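You operate a simulated robot arm through the tools that you are given. There is no shell and no other tool.

Carry out the task below with a simulated robot arm. There is one attempt and no reset: what you move stays moved.

Task
Push the orange foam cover on the coach microphone and start the base.
Fine: power on, tone knob to HI, level 1.
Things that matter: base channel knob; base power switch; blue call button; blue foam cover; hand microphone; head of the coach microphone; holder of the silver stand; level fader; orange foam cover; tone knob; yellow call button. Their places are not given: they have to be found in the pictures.

It is judged by the outcome, as a careful person would: the job done as asked, and still so three seconds after it is handed in. It fails if anything else is knocked over, pushed out of place, dropped, spilled or broken. A push-on lid holds only when it is set on centred and level and pressed home; a screw cap is set on level and turned clockwise until tight.

Robot
A 7-joint arm with a two-finger parallel gripper, fixed in place. Base frame: the origin is at the foot of the arm, x ahead of it, y to its left, z up; the work surface is at about z = 0.8. Units: m, rad, N and s.
With the tool pointing down near the work surface it reaches from about 0.36 to 0.86 m from the base axis. Its first joint turns from -2.897 to 2.897 rad. Payload 3.43 kg.
Tool frame: the origin (TCP) lies between the finger pads and is the grasp point; the fingertips stand 0.034 m ahead of it; z points along the fingers, y is the line along which they close. The gripper opens to 0.128 m. The fingers are 0.024 m wide and 0.012 m thick; the gripper's body (0.048 by 0.13 m) begins 0.096 m behind the TCP.
Orientation is that of the tool frame in the base frame, as a unit quaternion [w, x, y, z]. With the fingers straight down and closing along the base's y, the tool's x points along the base's -x, its y along +y and its z along -z.

Tools
- The arm moves only by the tool drive_tool. Its argument "targets" is a list of rows, each a list of 7 numbers: the turn, a rotation vector about the base's x, y, z in degrees, then the shift along the base's x, y, z in m, then the gripper command, from -1 (fully open) to 1 (shut), values between in proportion. In form: [[rx, ry, rz, tx, ty, tz, gripper], ...]. A call has 1 to 20 rows; each row is the pose to reach, as a shift and turn from the pose commanded when the call began. Rows are played at 5 a second. More than 0.05 m and 0.15 rad between two rows, or a gripper value outside its range, and nothing of the call is played. A pose out of reach is approached as far as the arm can. The call stops where the force on the tool passes 40 N (or 10 N more than at its start, if that is more) or the arm is blocked; 0.2 s more then pass. Each finger travels about 0.153 m/s and halts on what it meets, pressing with about 39 N; the grip force reading is that of the motor and also rises with nothing between the fingers. The clock runs only during rows and for 0.2 s after the last one: add rows that repeat a pose to give the fingers time. It gives the time, the measured TCP pose, the force on the tool (base axes), the opening and the grip force at its end, in the units of the frame above (readings bear some noise), with the torque about the TCP (base axes, N m) and any sound that the robot's microphone picked up, and new pictures: "views" is both (left out), scene, wrist or none.
- Cameras (640 x 400 px; columns grow to the right, rows downward): "scene" is fixed at [0.0517, -0.652, 1.5797]; the picture's right is [-0.02, -1.00, 0.00], its down [-0.85, 0.02, -0.53] and it looks along [0.53, -0.01, -0.85] (base axes); focal length 328 px, centre (320, 200). "wrist" rides on the gripper at [0.076, -0.011, -0.16] in the tool frame; the picture's right is [0.15, 0.99, 0.00], its down [-0.88, 0.13, -0.46] and it looks along [-0.45, 0.07, 0.89] (tool axes); focal length 234 px, centre (320, 200).
- measure_at(camera, pixels): for up to 12 pixels [column, row] of the newest picture of that camera ("zoom" is the newest enlarged one), the place [x, y, z] in the base frame of the surface seen there, good to about 0.002 m. It takes no simulated time.
- enlarge(camera, box): a new picture of the part [left, top, right, bottom] of that camera's present view, enlarged. It takes no simulated time.
- hand_in(): hands the job in; it is judged then, once.

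Open the gripper and draw the arm clear of the work before you hand the job in, unless the task says otherwise.

The tools are called as name(argument=value, ...) on one line, values as JSON. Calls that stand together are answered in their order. drive_tool: Moves the arm, as the interface text tells. Its arguments: {"type":"object","properties":{"targets":{"type":"array","items":{"type":"array","items":{"type":"number"}}},"views":{"type":"string","enum":["both","scene","wrist","none"]}},"required":["targets"]} The other tools are called the same way: measure_at (camera, pixels) gives the place of the surface under pixels of a picture; enlarge (camera, box) takes an enlarged picture of a part of a camera's view; hand_in () hands the job in.

At the start:

```text
t: 0.0
tcp_pos: [0.3279, -0.518, 1.2551]
ee_rot: [0.001, 0.0, 1.0, -0.001]
contact_force: [-0.3, -0.4, -0.9]
torque: [-0.01, -0.01, -0.02]
width: 0.128
grasp_force: 0.1
```

scene: 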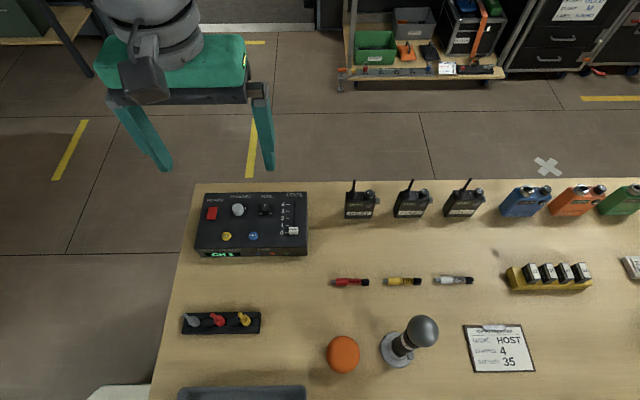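
wrist: 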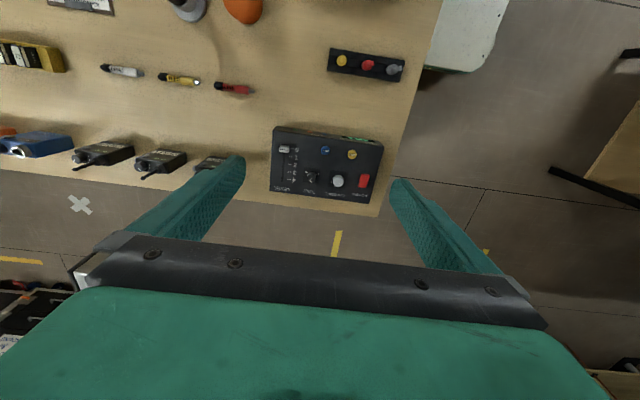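

The scene shows the base at (250,222), an orange foam piece at (343,353) and a microphone at (408,342). I'll enlarge those regions to inspect them.

enlarge(camera="scene", box=[185, 180, 325, 268])

enlarge(camera="scene", box=[300, 290, 476, 400])

enlarge(camera="scene", box=[150, 290, 326, 400])

measure_at(camera="scene", pixels=[[343, 348], [343, 365], [330, 353], [358, 353], [421, 330], [408, 340], [400, 345], [386, 352], [345, 385], [400, 370]])

```text
4.55 times, centred on (255, 224) of scene
```

zoom: 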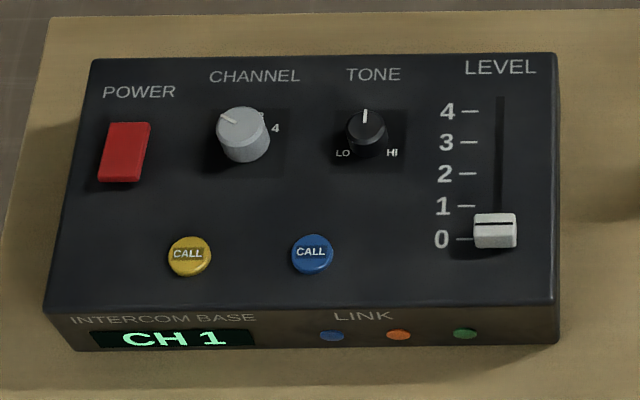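

```text
3.64 times, centred on (388, 345) of scene
```

zoom: 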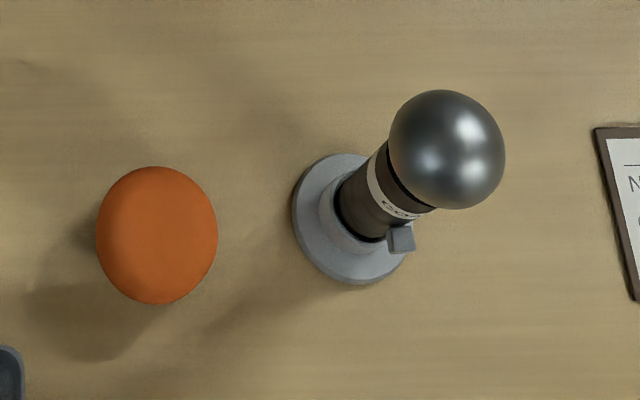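

```text
3.64 times, centred on (238, 345) of scene
```

zoom: 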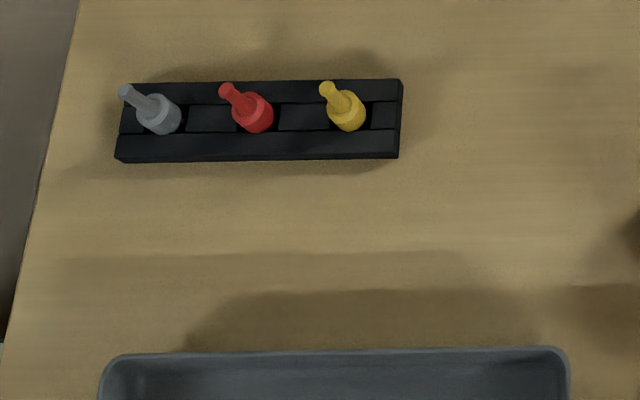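

```text
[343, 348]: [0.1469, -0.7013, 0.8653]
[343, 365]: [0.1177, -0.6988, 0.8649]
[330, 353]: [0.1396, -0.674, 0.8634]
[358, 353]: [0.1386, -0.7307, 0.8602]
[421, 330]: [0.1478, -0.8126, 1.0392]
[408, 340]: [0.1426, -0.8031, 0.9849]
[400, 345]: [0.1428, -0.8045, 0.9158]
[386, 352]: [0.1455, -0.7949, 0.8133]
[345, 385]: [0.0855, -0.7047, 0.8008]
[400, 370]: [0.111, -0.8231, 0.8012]
```

The silver stand's mic stands at about (0.145,-0.81) with its head up to z≈1.04, and the orange foam is at about (0.135,-0.70). I'll read the mic's label, and look for the blue foam and other mics.

enlarge(camera="scene", box=[376, 310, 448, 355])

enlarge(camera="scene", box=[320, 170, 640, 370])

enlarge(camera="wrist", box=[0, 0, 440, 220])

measure_at(camera="scene", pixels=[[212, 213], [209, 213], [215, 213], [265, 208], [266, 215], [293, 231], [293, 205], [293, 225], [220, 240], [227, 237], [254, 237], [238, 210]])

```text
8.89 times, centred on (412, 332) of scene
```

zoom: 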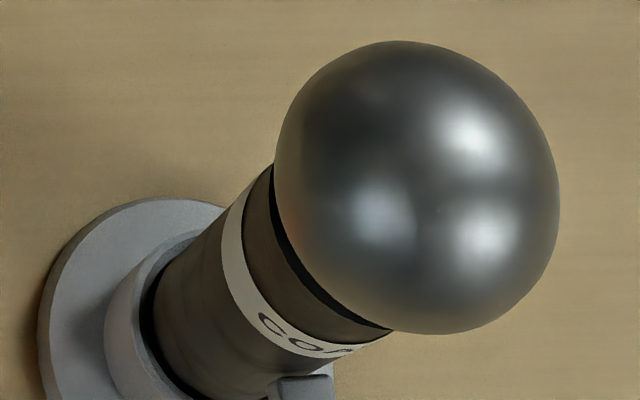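

```text
2.00 times, centred on (480, 270) of scene
```

zoom: 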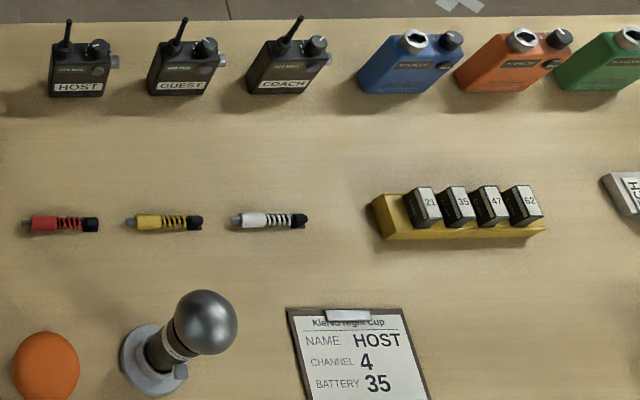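

```text
1.45 times, centred on (220, 110) of wrist
```

zoom: 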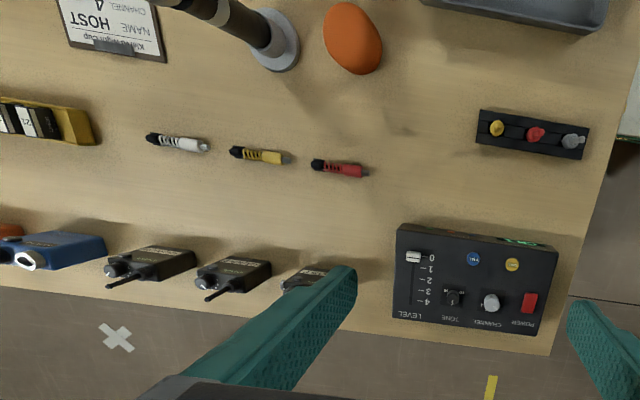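

```text
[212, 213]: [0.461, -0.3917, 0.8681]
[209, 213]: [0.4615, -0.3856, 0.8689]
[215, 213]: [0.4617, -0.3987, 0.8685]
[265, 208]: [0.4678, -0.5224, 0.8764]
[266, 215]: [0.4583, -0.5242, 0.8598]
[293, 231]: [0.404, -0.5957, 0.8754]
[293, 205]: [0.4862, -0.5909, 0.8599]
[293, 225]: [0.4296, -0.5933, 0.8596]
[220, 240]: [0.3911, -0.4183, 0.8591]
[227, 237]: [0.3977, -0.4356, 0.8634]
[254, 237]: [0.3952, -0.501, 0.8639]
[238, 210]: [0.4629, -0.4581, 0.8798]
```

The standing mic's ring reads "COA…", so it is the coach mic. Next I move down over the base for a close look at the controls, mainly the rocker at (212,213), the tone knob at (266,210) and the fader at (293,231).

drive_tool(targets=[[0, 0, 0, 0.01, 0.003, -0.04, -1], [0, 0, 0, 0.02, 0.007, -0.08, -1], [0, 0, 0, 0.03, 0.01, -0.12, -1], [0, 0, 0, 0.04, 0.014, -0.16, -1], [0, 0, 0, 0.05, 0.018, -0.2, -1], [0, 0, 0, 0.05, 0.018, -0.2, -1]])

```text
t: 1.4
tcp_pos: [0.3761, -0.4983, 1.0558]
ee_rot: [0.001, 0.0, 1.0, 0.0]
contact_force: [-1.1, 0.5, -0.6]
torque: [0.0, 0.04, 0.03]
width: 0.1277
grasp_force: 0.1
```

scene: 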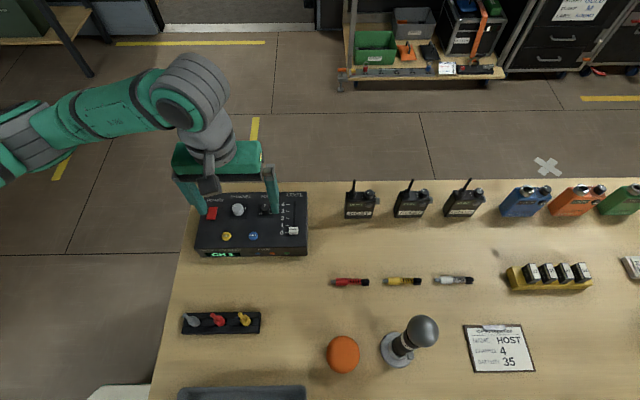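
wrist: 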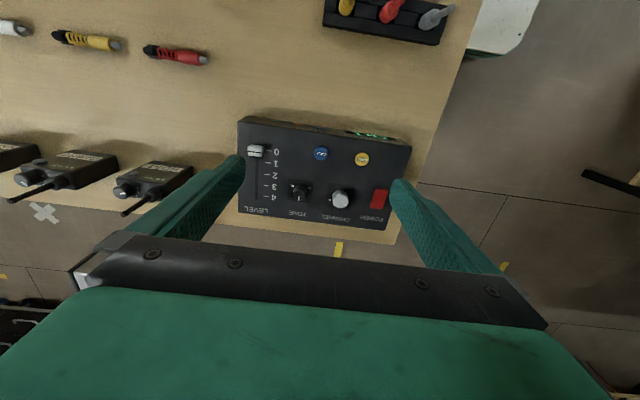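

The base is now in the wrist view at (240–410, 115–225). I'll enlarge it to read the rocker tilt and the knob pointer.

enlarge(camera="wrist", box=[330, 150, 420, 230])

enlarge(camera="scene", box=[192, 185, 242, 235])

enlarge(camera="wrist", box=[232, 110, 422, 230])

```text
5.00 times, centred on (375, 190) of wrist
```

zoom: 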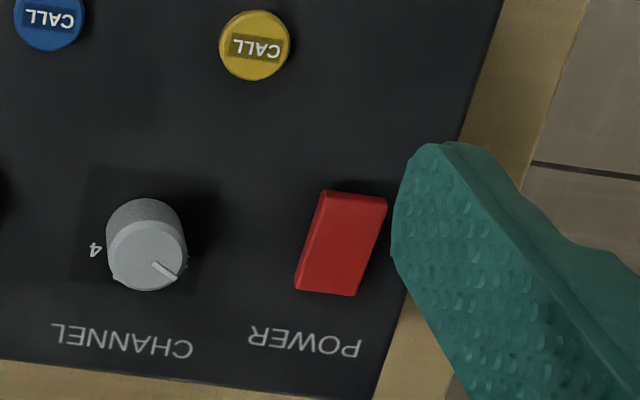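

```text
8.00 times, centred on (217, 210) of scene
```

zoom: 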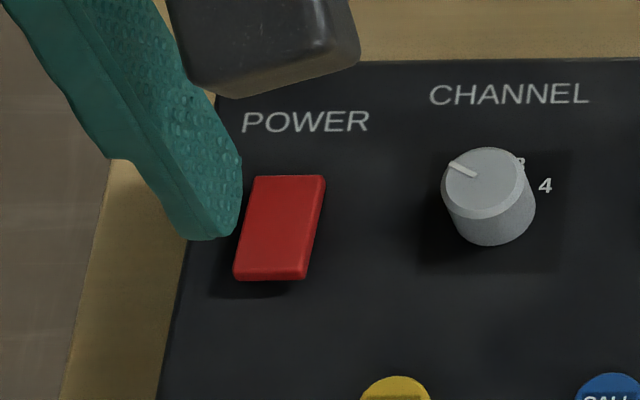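

```text
3.33 times, centred on (327, 170) of wrist
```

zoom: 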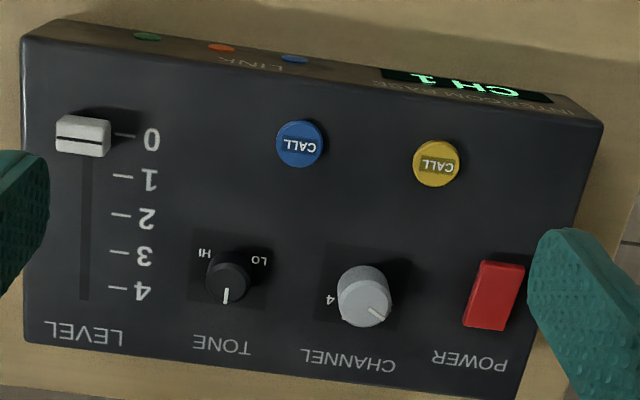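

The newest zoom shows the red rocker at about (495,295) and the tone pointer at far/centre (225,295). I'll measure the rocker's slope along its length, plus the knob and fader sizes.

measure_at(camera="zoom", pixels=[[503, 268], [498, 285], [492, 302], [486, 322], [480, 295], [512, 295], [495, 262], [470, 326], [505, 329]])

measure_at(camera="zoom", pixels=[[222, 290], [240, 290], [212, 290], [227, 270], [225, 302], [228, 260], [82, 125], [82, 140], [60, 135], [108, 138], [82, 116], [82, 150]])

measure_at(camera="zoom", pixels=[[122, 135], [118, 175], [120, 215], [118, 250], [115, 287], [85, 165], [85, 295], [203, 252], [258, 262], [300, 140], [437, 162], [365, 300]])

```text
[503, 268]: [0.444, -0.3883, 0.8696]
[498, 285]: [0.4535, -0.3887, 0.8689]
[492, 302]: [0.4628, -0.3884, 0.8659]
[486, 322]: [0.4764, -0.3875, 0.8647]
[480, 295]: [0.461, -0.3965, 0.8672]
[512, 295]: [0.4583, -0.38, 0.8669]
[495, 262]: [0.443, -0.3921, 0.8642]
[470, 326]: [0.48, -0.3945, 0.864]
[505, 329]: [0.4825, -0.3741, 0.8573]
```

```text
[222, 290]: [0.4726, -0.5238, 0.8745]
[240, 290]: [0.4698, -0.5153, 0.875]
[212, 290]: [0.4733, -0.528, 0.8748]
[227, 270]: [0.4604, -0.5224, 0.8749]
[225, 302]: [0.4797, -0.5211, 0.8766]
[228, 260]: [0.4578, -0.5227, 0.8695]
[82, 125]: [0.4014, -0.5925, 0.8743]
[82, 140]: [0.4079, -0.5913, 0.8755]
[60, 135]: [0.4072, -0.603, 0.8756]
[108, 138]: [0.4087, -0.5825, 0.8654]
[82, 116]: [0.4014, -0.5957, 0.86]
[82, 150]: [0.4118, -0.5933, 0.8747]
```

```text
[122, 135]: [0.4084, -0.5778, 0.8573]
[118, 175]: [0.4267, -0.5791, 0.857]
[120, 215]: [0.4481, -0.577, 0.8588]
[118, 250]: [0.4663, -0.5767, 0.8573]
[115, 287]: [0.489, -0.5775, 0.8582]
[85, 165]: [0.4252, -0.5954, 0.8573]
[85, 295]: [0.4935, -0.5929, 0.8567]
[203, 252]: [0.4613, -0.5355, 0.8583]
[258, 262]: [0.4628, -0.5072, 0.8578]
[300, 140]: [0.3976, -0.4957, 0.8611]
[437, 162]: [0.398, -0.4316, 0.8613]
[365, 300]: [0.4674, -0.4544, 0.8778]
```

The rocker's near end (x≈0.444) stands at z 0.870 and its far end (x≈0.478) sits at 0.864, so the near end has to be pressed. I'll shut the fingers and go above it.

drive_tool(targets=[[0, 0, 0, 0.015, 0.025, -0.02, 1], [0, 0, 0, 0.03, 0.05, -0.04, 1], [0, 0, 0, 0.045, 0.075, -0.07, 1], [0, 0, 0, 0.058, 0.1, -0.1, 1], [0, 0, 0, 0.068, 0.112, -0.125, 1], [0, 0, 0, 0.068, 0.112, -0.125, 1], [0, 0, 0, 0.068, 0.112, -0.125, 1]])

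```text
t: 3.0
tcp_pos: [0.4437, -0.3872, 0.9308]
ee_rot: [0.001, 0.0, 1.0, -0.001]
contact_force: [0.3, 0.8, 0.9]
torque: [0.0, 0.02, 0.03]
width: 0.0003
grasp_force: 32.8
```

scene: 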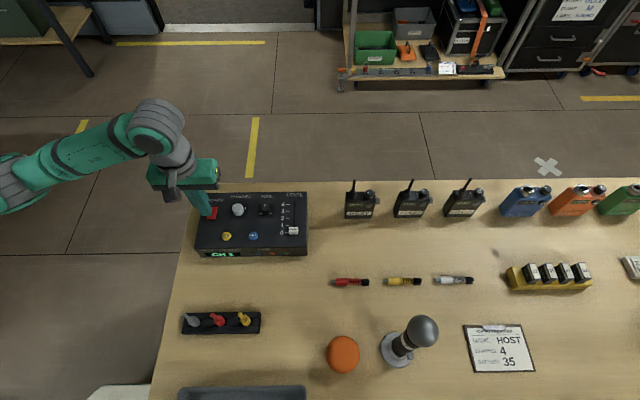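
wrist: 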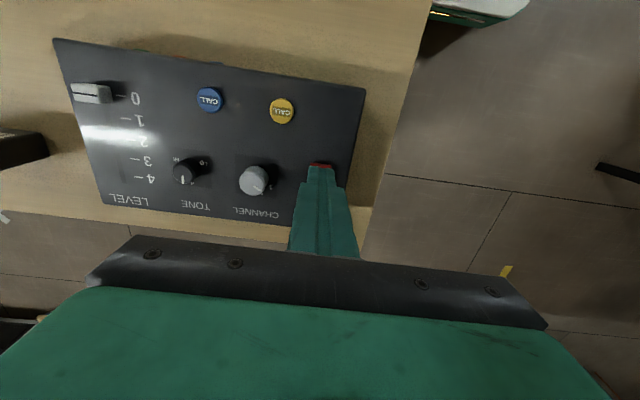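

The shut fingers are over the red rocker (320,170). I'll press down slowly at its near end.

enlarge(camera="wrist", box=[270, 140, 370, 220])

drive_tool(targets=[[0, 0, 0, 0, -0.001, -0.012, 1], [0, 0, 0, 0, -0.001, -0.02, 1], [0, 0, 0, 0, -0.001, -0.025, 1], [0, 0, 0, 0, -0.001, -0.029, 1], [0, 0, 0, 0, -0.001, -0.032, 1], [0, 0, 0, 0, -0.001, -0.034, 1], [0, 0, 0, 0, -0.001, -0.034, 1]])

```text
5.00 times, centred on (320, 180) of wrist
```

zoom: 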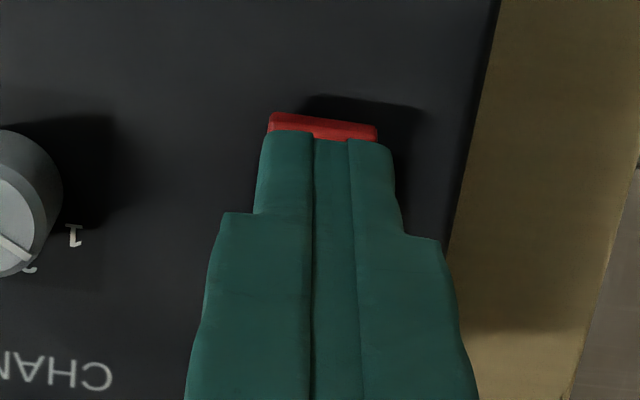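

```text
t: 4.3
tcp_pos: [0.4452, -0.3899, 0.8995]
ee_rot: [0.003, 0.001, 1.0, -0.004]
contact_force: [-4.2, 1.9, 9.9]
torque: [0.1, 0.02, 0.05]
width: 0.0001
grasp_force: 33.1
heard: click
stopped in row 6: the force on the tool passed its limit at 45 N (the readings are from after the stop); the commanded pose is now the measured one
```

scene: 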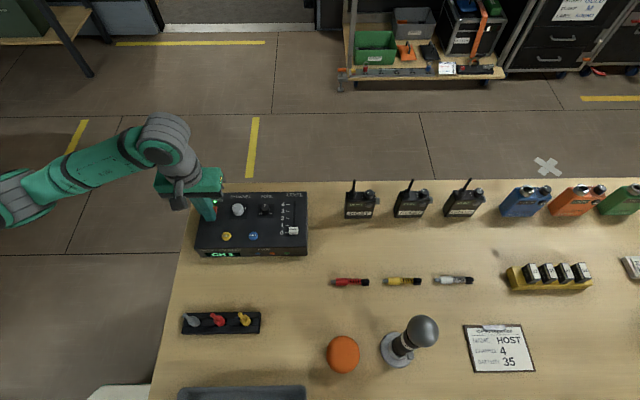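
wrist: 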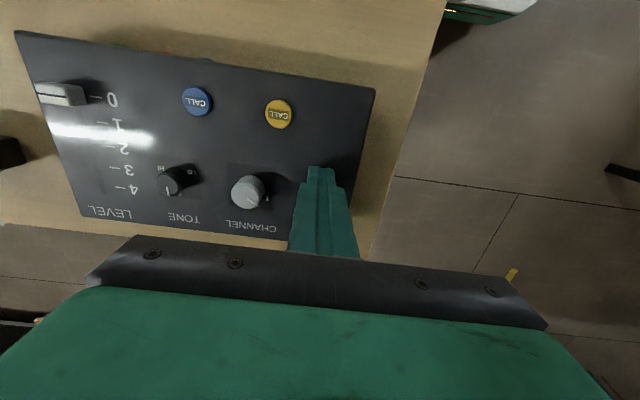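

A click was heard. I'll lift off and check the rocker's new tilt.

drive_tool(targets=[[0, 0, 0, 0, 0, 0.02, 1], [0, 0, 0, -0.02, -0.03, 0.05, 1], [0, 0, 0, -0.04, -0.06, 0.08, 1], [0, 0, 0, -0.04, -0.06, 0.08, 1]])

enlarge(camera="scene", box=[185, 180, 325, 268])

enlarge(camera="wrist", box=[220, 90, 420, 230])

```text
t: 5.3
tcp_pos: [0.4059, -0.4507, 0.9814]
ee_rot: [0.001, 0.001, 1.0, -0.003]
contact_force: [0.5, 0.3, 0.8]
torque: [0.03, 0.0, -0.01]
width: 0.0003
grasp_force: 32.7
```

scene: 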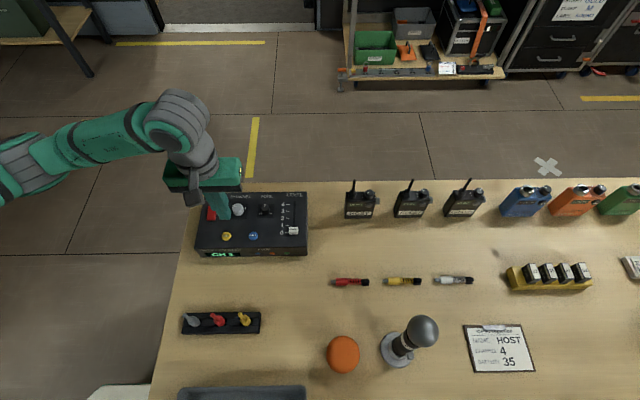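
wrist: 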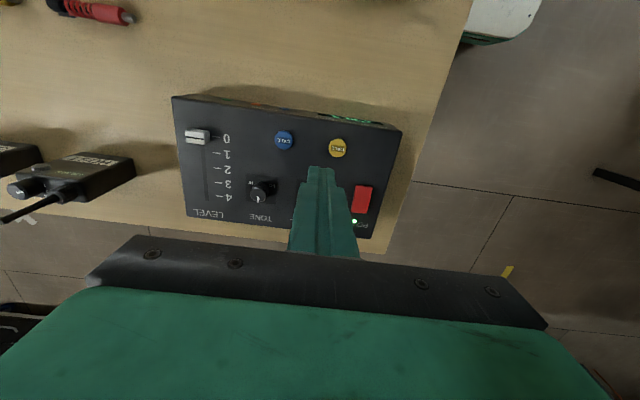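

```text
4.55 times, centred on (255, 224) of scene
```

zoom: 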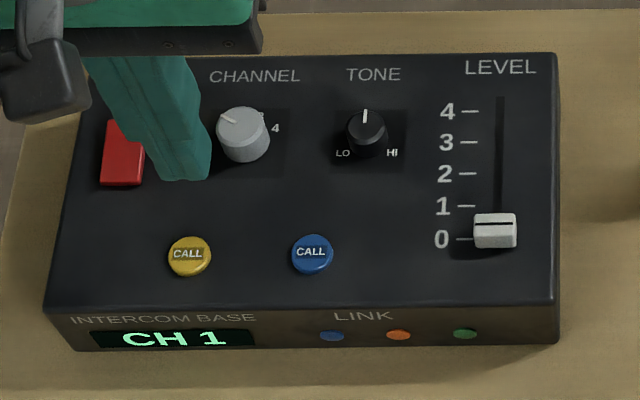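

```text
2.86 times, centred on (320, 160) of wrist
```

zoom: 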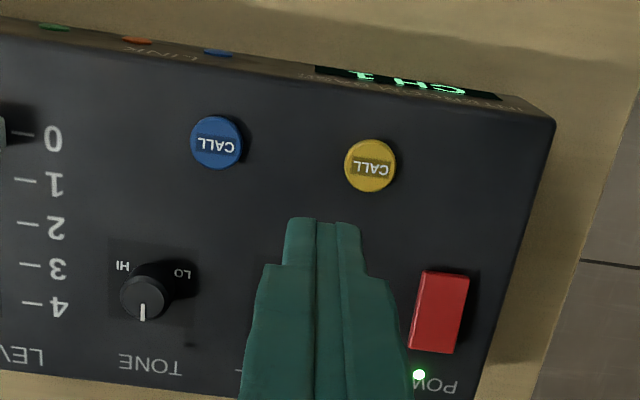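

A green lamp lit beside POWER (zoom 419,374), so the base is on. Next is the fader: its cap is at about (0.4075,-0.593), top 0.875, and tick 1 is about 0.02 m further in x. I'll go over it with the fingers part open.

drive_tool(targets=[[0, 0, 0, 0, -0.04, 0, 0.2], [0, 0, 0, 0, -0.08, 0, 0.2], [0, 0, 0, 0.002, -0.12, 0, 0.2], [0, 0, 0, 0.002, -0.1425, -0.02, 0.2], [0, 0, 0, 0.002, -0.1425, -0.04, 0.2], [0, 0, 0, 0.002, -0.1425, -0.04, 0.2]])

enlarge(camera="wrist", box=[250, 120, 390, 220])

enlarge(camera="scene", box=[255, 180, 335, 240])

```text
t: 6.7
tcp_pos: [0.4086, -0.5916, 0.9395]
ee_rot: [0.001, 0.001, 1.0, -0.003]
contact_force: [1.1, 0.1, 0.3]
torque: [-0.01, -0.01, 0.02]
width: 0.0509
grasp_force: 0.0
```

scene: 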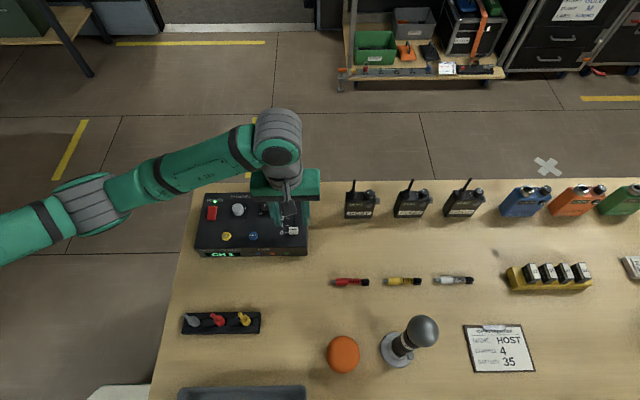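
wrist: 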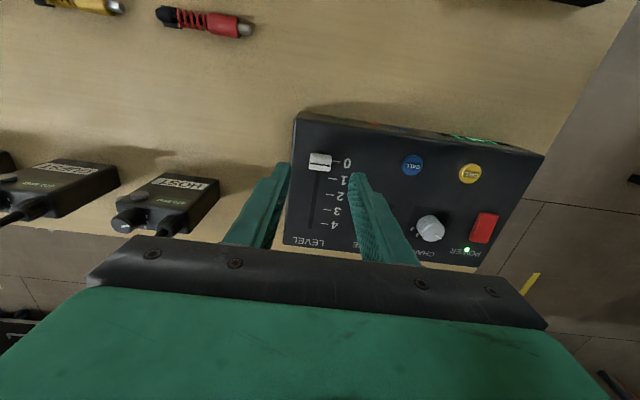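

```text
4.00 times, centred on (320, 170) of wrist
```

zoom: 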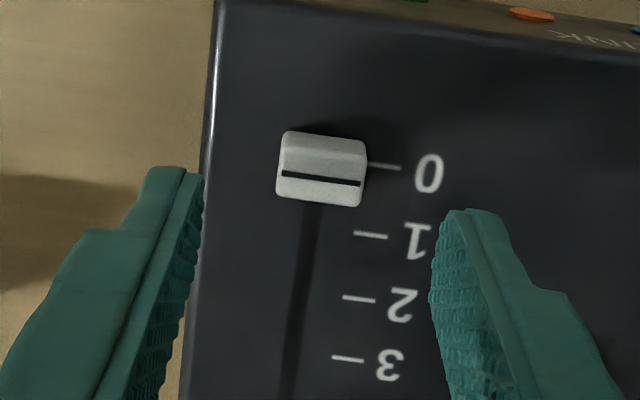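

```text
6.67 times, centred on (295, 210) of scene
```

zoom: 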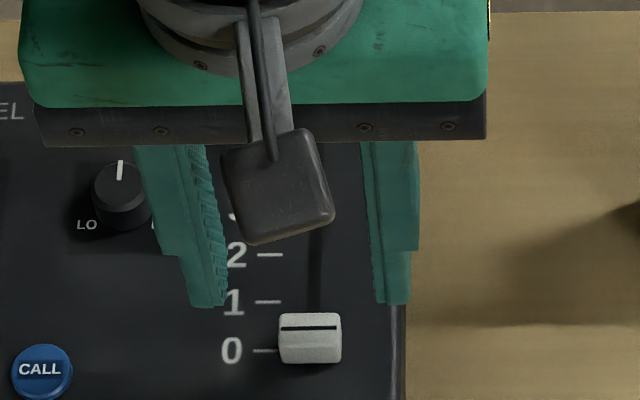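

The fingers straddle the cap (zoom 322,168), and its line is level with tick 0. I'll lower, close gently on it and check.

drive_tool(targets=[[0, 0, 0, -0.001, -0.0015, -0.02, 0.2], [0, 0, 0, -0.001, -0.0015, -0.032, 0.2], [0, 0, 0, -0.001, -0.0015, -0.04, 0.2], [0, 0, 0, -0.001, -0.0015, -0.04, 0.45], [0, 0, 0, -0.001, -0.0015, -0.04, 0.58], [0, 0, 0, -0.001, -0.0015, -0.04, 0.7], [0, 0, 0, -0.001, -0.0015, -0.04, 0.75]])

enlarge(camera="wrist", box=[250, 120, 390, 220])

```text
t: 8.3
tcp_pos: [0.409, -0.5933, 0.8986]
ee_rot: [0.002, 0.0, 1.0, -0.002]
contact_force: [1.9, -4.5, -1.5]
torque: [-0.06, -0.23, 0.09]
width: 0.0217
grasp_force: 44.8
```

scene: 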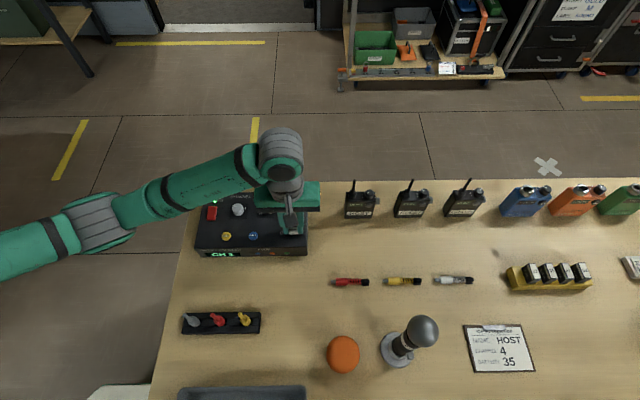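
wrist: 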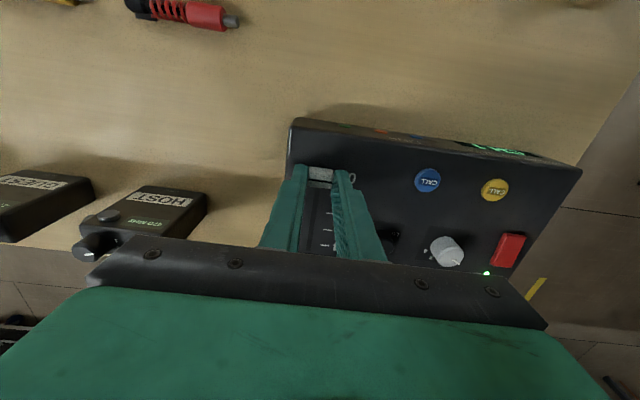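

```text
4.00 times, centred on (320, 170) of wrist
```

zoom: 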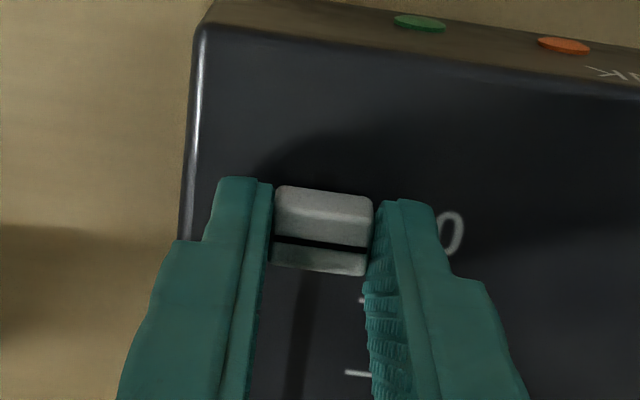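

The cap is held at 0.0217 m. Now I slide it +0.020 m in x, to tick 1.

drive_tool(targets=[[0, 0, 0, 0.005, 0, 0, 0.75], [0, 0, 0, 0.01, 0, 0, 0.75], [0, 0, 0, 0.015, 0, 0, 0.75], [0, 0, 0, 0.0195, 0, 0, 0.75], [0, 0, 0, 0.0195, 0, 0, 0.75]])

enlarge(camera="wrist", box=[250, 120, 390, 220])

```text
t: 9.5
tcp_pos: [0.427, -0.5925, 0.8994]
ee_rot: [0.002, 0.001, 1.0, -0.003]
contact_force: [-0.2, -6.5, -6.0]
torque: [-0.16, 0.33, 0.08]
width: 0.0217
grasp_force: 44.9
```

scene: 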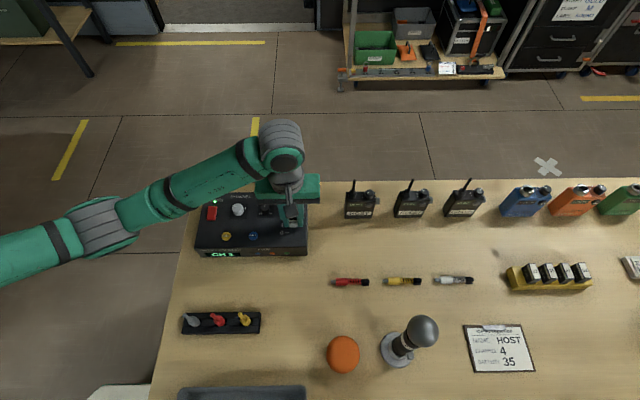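
wrist: 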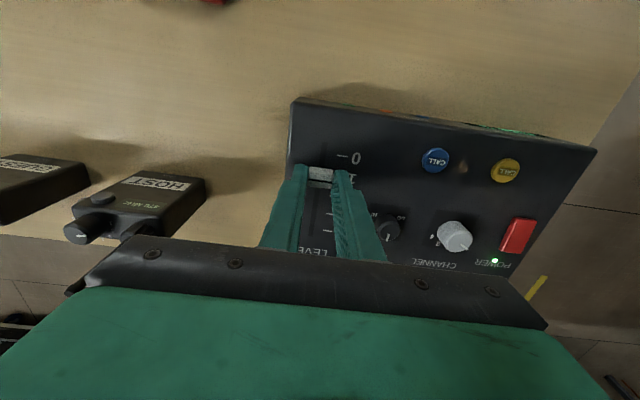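

```text
4.00 times, centred on (320, 170) of wrist
```

zoom: 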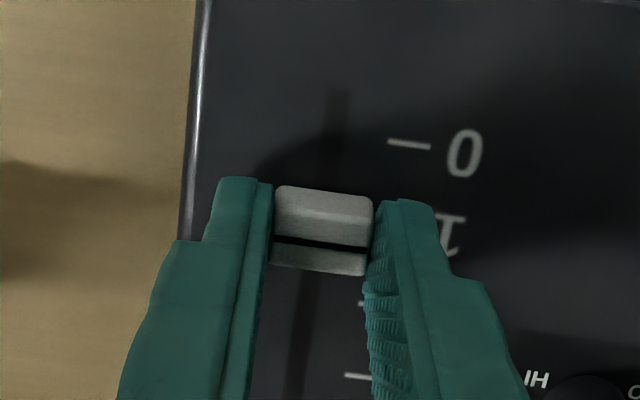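

The cap moved 0.018–0.0195 m with the fingers. I'll open, rise and check its line against tick 1.

drive_tool(targets=[[0, 0, 0, 0.0, 0, 0, 0.5], [0, 0, 0, 0.0, 0, 0, 0.2], [0, 0, 0, 0, 0, 0.02, 0.2], [0, 0, 0, 0, 0, 0.05, 0.2], [0, 0, 0, -0.03, 0, 0.08, 0.2], [0, 0, 0, -0.03, 0, 0.08, 0.2]])

enlarge(camera="wrist", box=[260, 110, 400, 210])

```text
t: 10.9
tcp_pos: [0.3968, -0.5909, 0.979]
ee_rot: [0.001, 0.002, 1.0, -0.002]
contact_force: [0.4, -1.5, 0.9]
torque: [-0.02, 0.01, 0.02]
width: 0.0512
grasp_force: 0.0
```

scene: 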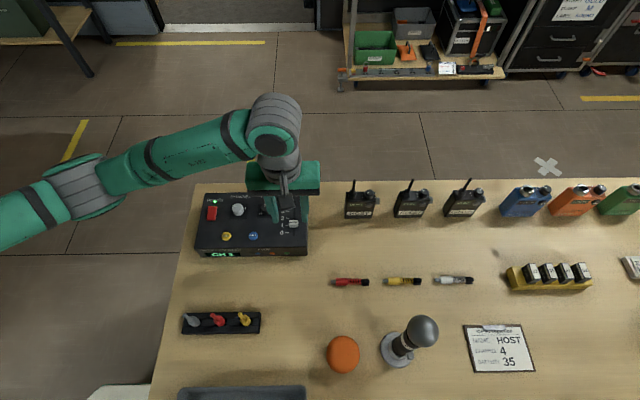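
wrist: 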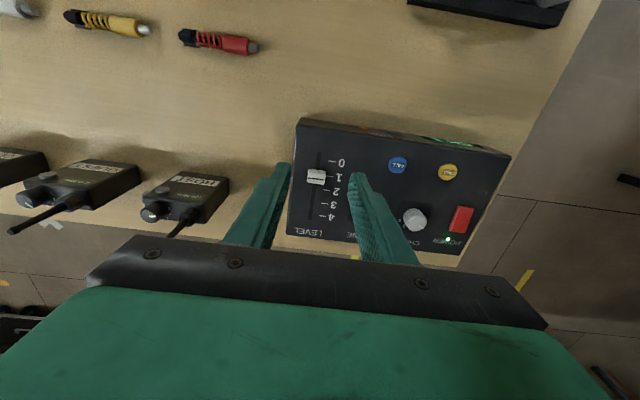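

```text
4.00 times, centred on (330, 160) of wrist
```

zoom: 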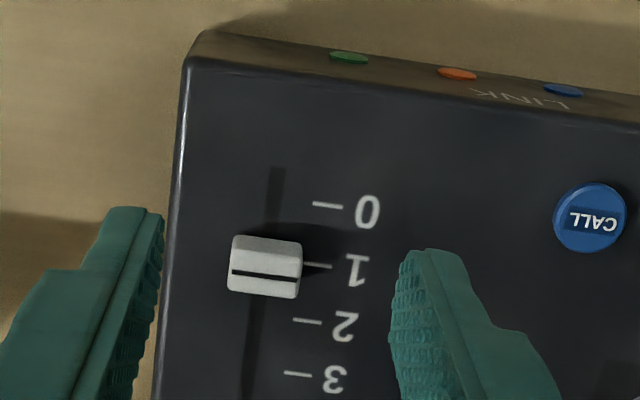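

The cap looks to be at tick 1. I'll measure the line and the ticks to verify.

measure_at(camera="zoom", pixels=[[265, 276], [240, 273], [290, 279], [318, 265], [322, 204], [308, 320], [298, 373], [265, 296], [265, 240]])

enlarge(camera="scene", box=[255, 180, 335, 240])

```text
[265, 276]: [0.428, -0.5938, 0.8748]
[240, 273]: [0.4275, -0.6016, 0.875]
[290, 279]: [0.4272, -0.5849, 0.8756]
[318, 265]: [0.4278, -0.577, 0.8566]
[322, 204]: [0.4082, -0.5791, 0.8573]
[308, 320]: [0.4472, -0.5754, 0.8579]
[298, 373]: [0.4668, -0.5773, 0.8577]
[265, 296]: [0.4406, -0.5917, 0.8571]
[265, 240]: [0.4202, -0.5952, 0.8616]
```

```text
6.67 times, centred on (295, 210) of scene
```

zoom: 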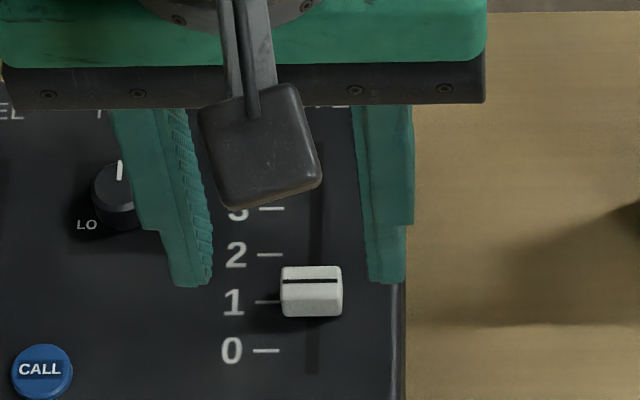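

The fader line is at x=0.4276 and tick 1 at 0.4278, so level 1 is set. Next I move over the tone knob at about (0.470,-0.522) for a close look.

drive_tool(targets=[[0, 0, 0, 0.01, 0.035, 0.01, 0.2], [0, 0, 0, 0.03, 0.068, 0.01, 0.2], [0, 0, 0, 0.04, 0.068, 0.01, 0.2], [0, 0, 0, 0.04, 0.068, 0.01, 0.2]])

enlarge(camera="wrist", box=[270, 140, 370, 210])

```text
t: 11.9
tcp_pos: [0.4365, -0.5238, 0.9898]
ee_rot: [0.002, 0.001, 1.0, -0.003]
contact_force: [0.5, -0.6, -0.4]
torque: [-0.01, -0.01, 0.0]
width: 0.0513
grasp_force: 0.0
```

scene: 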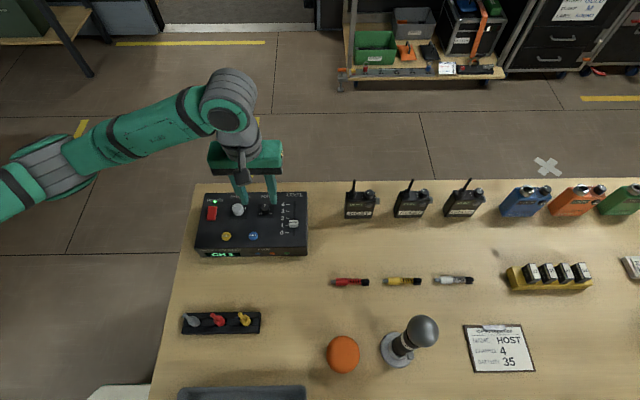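
wrist: 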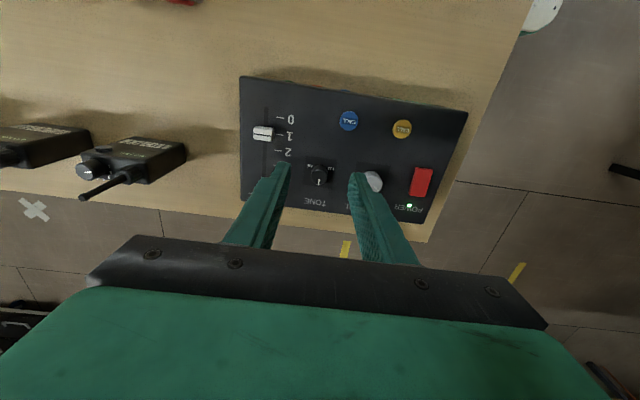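

```text
5.71 times, centred on (320, 175) of wrist
```

zoom: 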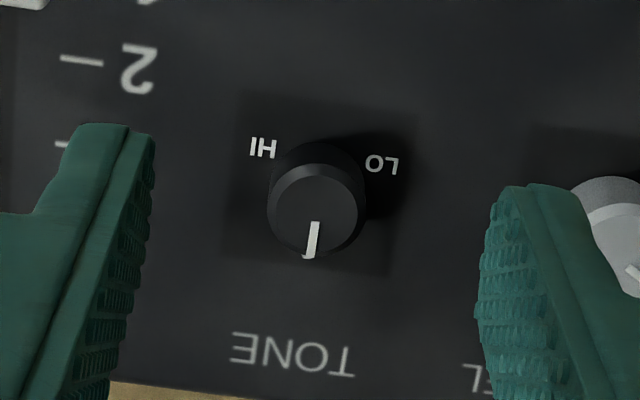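

measure_at(camera="zoom", pixels=[[316, 212], [280, 212], [350, 220], [316, 185], [308, 250], [265, 148], [382, 163], [293, 350], [318, 155], [300, 240], [335, 240]])

```text
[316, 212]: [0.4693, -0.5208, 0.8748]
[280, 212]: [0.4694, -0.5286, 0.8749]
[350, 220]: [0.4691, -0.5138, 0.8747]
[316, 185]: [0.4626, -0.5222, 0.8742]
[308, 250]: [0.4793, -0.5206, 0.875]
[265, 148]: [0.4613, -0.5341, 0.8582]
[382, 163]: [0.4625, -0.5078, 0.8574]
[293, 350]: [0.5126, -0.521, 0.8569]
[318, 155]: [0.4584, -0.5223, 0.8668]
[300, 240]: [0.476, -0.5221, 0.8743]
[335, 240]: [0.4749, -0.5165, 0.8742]
```

The knob's centre is at (0.469,-0.521), radius about 0.010, top 0.875. The HI label lies about 120° clockwise of the pointer. I'll pre-turn the gripper +60° above the knob, so that I can turn it through 120°.

drive_tool(targets=[[0, 0, 7.5, 0.006, 0.001, 0, 0.2], [0, 0, 15, 0.012, 0.002, 0, 0.2], [0, 0, 22.5, 0.02, 0.003, 0, 0.2], [0, 0, 30, 0.0325, 0.0035, 0, 0.2], [0, 0, 37.5, 0.0325, 0.0035, 0, 0.2], [0, 0, 45, 0.0325, 0.0035, -0.01, 0.2], [0, 0, 52.5, 0.0325, 0.0035, -0.025, 0.2], [0, 0, 60, 0.0325, 0.0035, -0.045, 0.2], [0, 0, 60, 0.0325, 0.0035, -0.05, 0.2], [0, 0, 60, 0.0325, 0.0035, -0.05, 0.2]])

enlarge(camera="wrist", box=[250, 120, 390, 220])

```text
t: 14.1
tcp_pos: [0.4687, -0.5227, 0.9404]
ee_rot: [0.004, -0.499, 0.866, -0.002]
contact_force: [-0.5, 0.2, -0.3]
torque: [0.03, 0.01, 0.02]
width: 0.0513
grasp_force: 0.2
```

scene: 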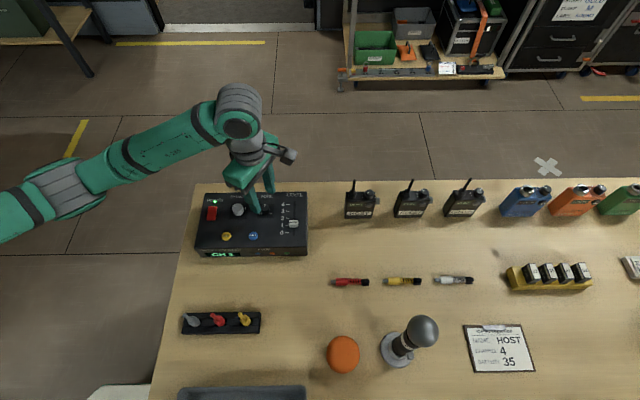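
wrist: 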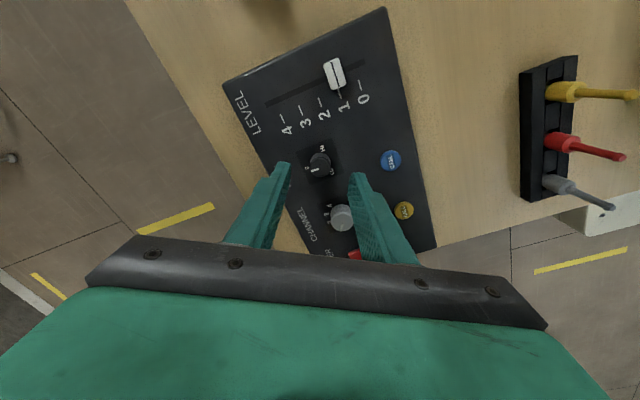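

```text
4.00 times, centred on (320, 170) of wrist
```

zoom: 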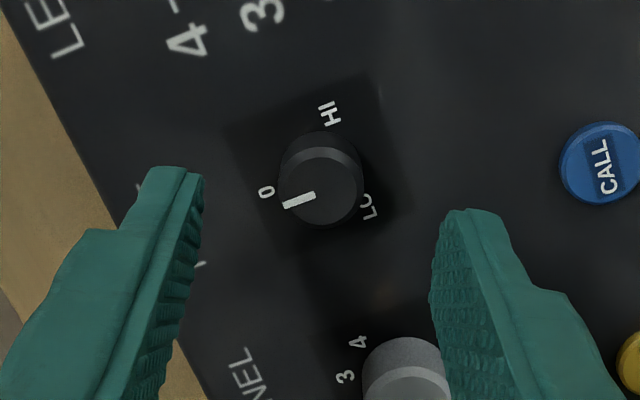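

A "0" label now shows by the pointer, with HI clockwise from it. I'll measure the labels and recheck the knob centre.

measure_at(camera="zoom", pixels=[[266, 192], [329, 113], [368, 207], [321, 188], [290, 190], [352, 190], [318, 218], [325, 160], [358, 342], [345, 377]])

```text
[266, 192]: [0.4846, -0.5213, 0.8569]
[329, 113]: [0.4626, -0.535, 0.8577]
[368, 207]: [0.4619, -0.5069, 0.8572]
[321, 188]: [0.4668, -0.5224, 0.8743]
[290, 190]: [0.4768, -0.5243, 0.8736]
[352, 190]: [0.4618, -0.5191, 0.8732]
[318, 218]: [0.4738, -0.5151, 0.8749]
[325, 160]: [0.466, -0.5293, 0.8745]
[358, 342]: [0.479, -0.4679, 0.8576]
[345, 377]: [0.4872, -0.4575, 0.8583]
```

The labels fit a circle centred at (0.469,-0.521), with HI about 120° clockwise of 0. I'll lower around the knob and grip.

drive_tool(targets=[[0, 0, 0, 0.0005, 0.0015, -0.02, 0.2], [0, 0, 0, 0.0005, 0.0015, -0.035, 0.2], [0, 0, 0, 0.0005, 0.0015, -0.043, 0.2], [0, 0, 0, 0.0005, 0.0015, -0.043, 0.5], [0, 0, 0, 0.0005, 0.0015, -0.043, 0.62], [0, 0, 0, 0.0005, 0.0015, -0.043, 0.72], [0, 0, 0, 0.0005, 0.0015, -0.043, 0.8], [0, 0, 0, 0.0005, 0.0015, -0.043, 0.8]])

enlarge(camera="wrist", box=[250, 120, 390, 220])

```text
t: 15.9
tcp_pos: [0.4699, -0.5205, 0.8964]
ee_rot: [0.003, -0.499, 0.867, -0.001]
contact_force: [-16.3, 9.1, -2.7]
torque: [0.5, 0.42, 0.03]
width: 0.0236
grasp_force: 9.3
```

scene: 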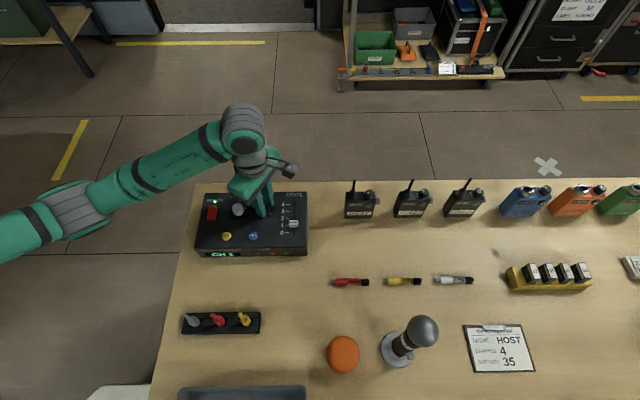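
wrist: 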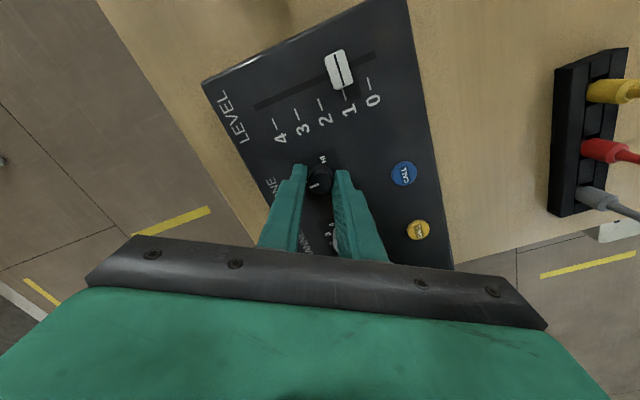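

```text
4.00 times, centred on (320, 170) of wrist
```

zoom: 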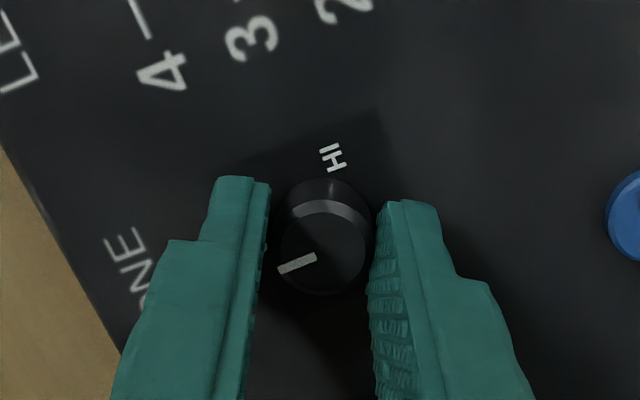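

Only the right-hand finger is touching the knob: there is a gap at the left in the zoom at (270,240), and a side force of 19 N. I'll re-centre about 1 mm along the closing line.

drive_tool(targets=[[0, 0, 0, 0, 0, 0, 0.6], [0, 0, 0, -0.001, 0.0006, 0, 0.6], [0, 0, 0, -0.001, 0.0006, 0, 0.7], [0, 0, 0, -0.001, 0.0006, 0, 0.8], [0, 0, 0, -0.001, 0.0006, 0, 0.8]], views="wrist")

enlarge(camera="wrist", box=[250, 120, 390, 220])

```text
t: 17.1
tcp_pos: [0.4702, -0.5204, 0.898]
ee_rot: [0.003, -0.5, 0.866, -0.001]
contact_force: [-7.3, 6.2, 6.9]
torque: [0.43, 0.43, -0.02]
width: 0.0217
grasp_force: 45.0
```

wrist: 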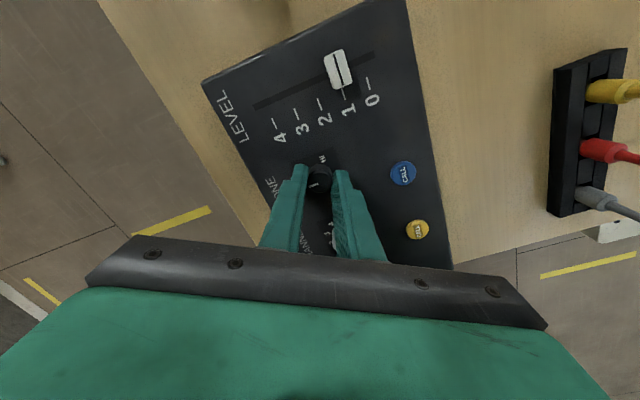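

```text
4.00 times, centred on (320, 170) of wrist
```

zoom: 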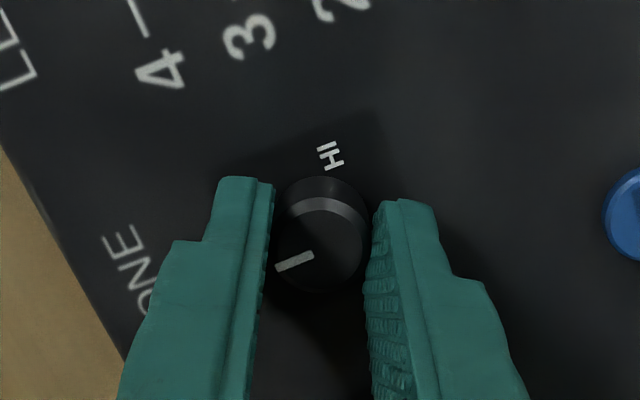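

The knob is held at 0.0217 m. Now I turn it clockwise, starting with the first 45°.

drive_tool(targets=[[0, 0, -7.5, 0, 0, 0, 0.85], [0, 0, -15, 0, 0, 0, 0.85], [0, 0, -22.5, 0, 0, 0, 0.85], [0, 0, -30, 0, 0, 0, 0.85], [0, 0, -37.5, 0, 0, 0, 0.85], [0, 0, -45, 0, 0, 0, 0.85], [0, 0, -45, 0, 0, 0, 0.85]])

enlarge(camera="wrist", box=[250, 120, 390, 220])

```text
t: 18.7
tcp_pos: [0.4698, -0.5204, 0.8971]
ee_rot: [0.002, -0.129, 0.992, -0.004]
contact_force: [-5.4, 1.3, 20.7]
torque: [0.08, 0.73, 0.01]
width: 0.0216
grasp_force: 45.1
```

scene: 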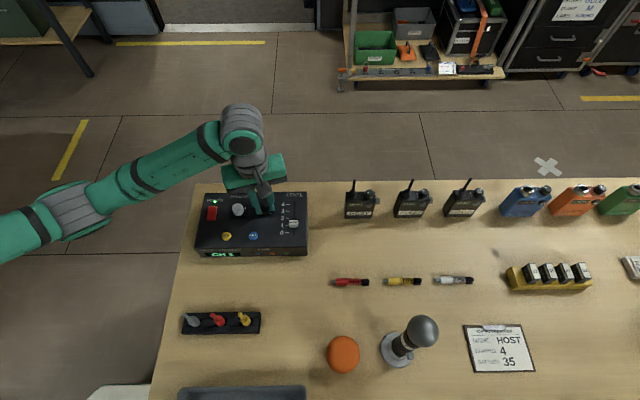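
wrist: 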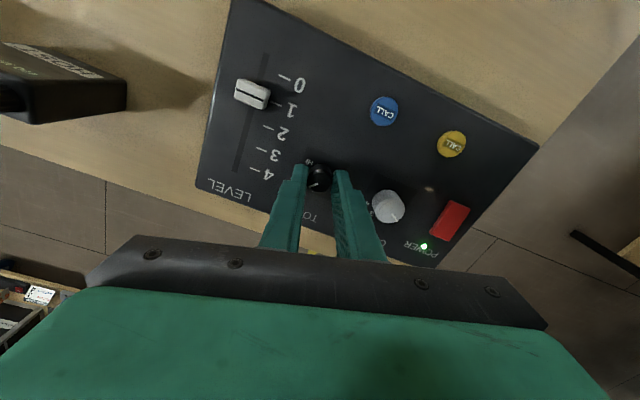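

```text
4.00 times, centred on (320, 170) of wrist
```

zoom: 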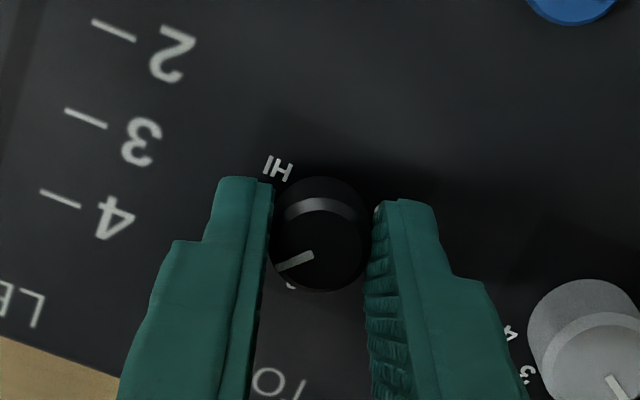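

The knob turns with the fingers. I'll continue the remaining 75°, easing up 1 mm because of the vertical load.

drive_tool(targets=[[0, 0, -7.5, 0, 0, 0.0005, 0.85], [0, 0, -15, 0, 0, 0.001, 0.85], [0, 0, -22.5, 0, 0, 0.001, 0.85], [0, 0, -30, 0, 0, 0.001, 0.85], [0, 0, -37.5, 0, 0, 0.001, 0.85], [0, 0, -45, 0, 0, 0.001, 0.85], [0, 0, -52.5, 0, 0, 0.001, 0.85], [0, 0, -60, 0, 0, 0.001, 0.85], [0, 0, -67.5, 0, 0, 0.001, 0.85], [0, 0, -74, 0, 0, 0.001, 0.85], [0, 0, -74, 0, 0, 0.001, 0.85]])

enlarge(camera="wrist", box=[250, 120, 390, 220])

```text
t: 21.1
tcp_pos: [0.4692, -0.5204, 0.897]
ee_rot: [0.0, 0.493, 0.87, -0.002]
contact_force: [7.7, 9.0, 1.4]
torque: [0.09, -0.67, 0.0]
width: 0.0218
grasp_force: 44.4
```

scene: 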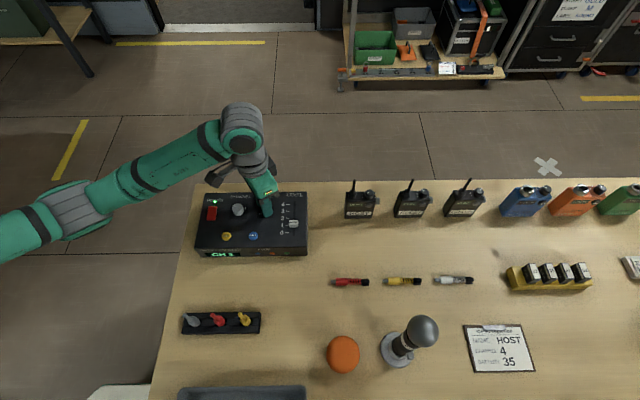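
wrist: 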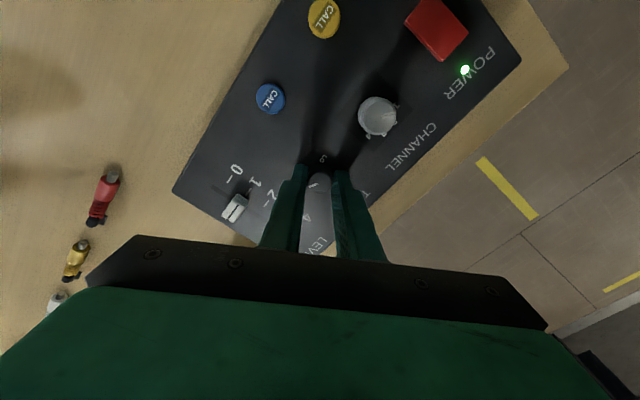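

```text
4.00 times, centred on (320, 170) of wrist
```

zoom: 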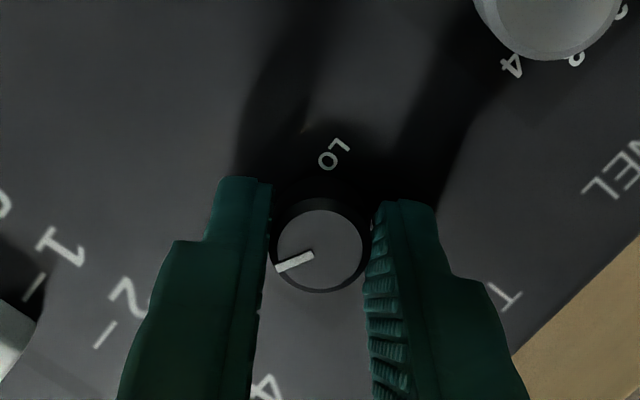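

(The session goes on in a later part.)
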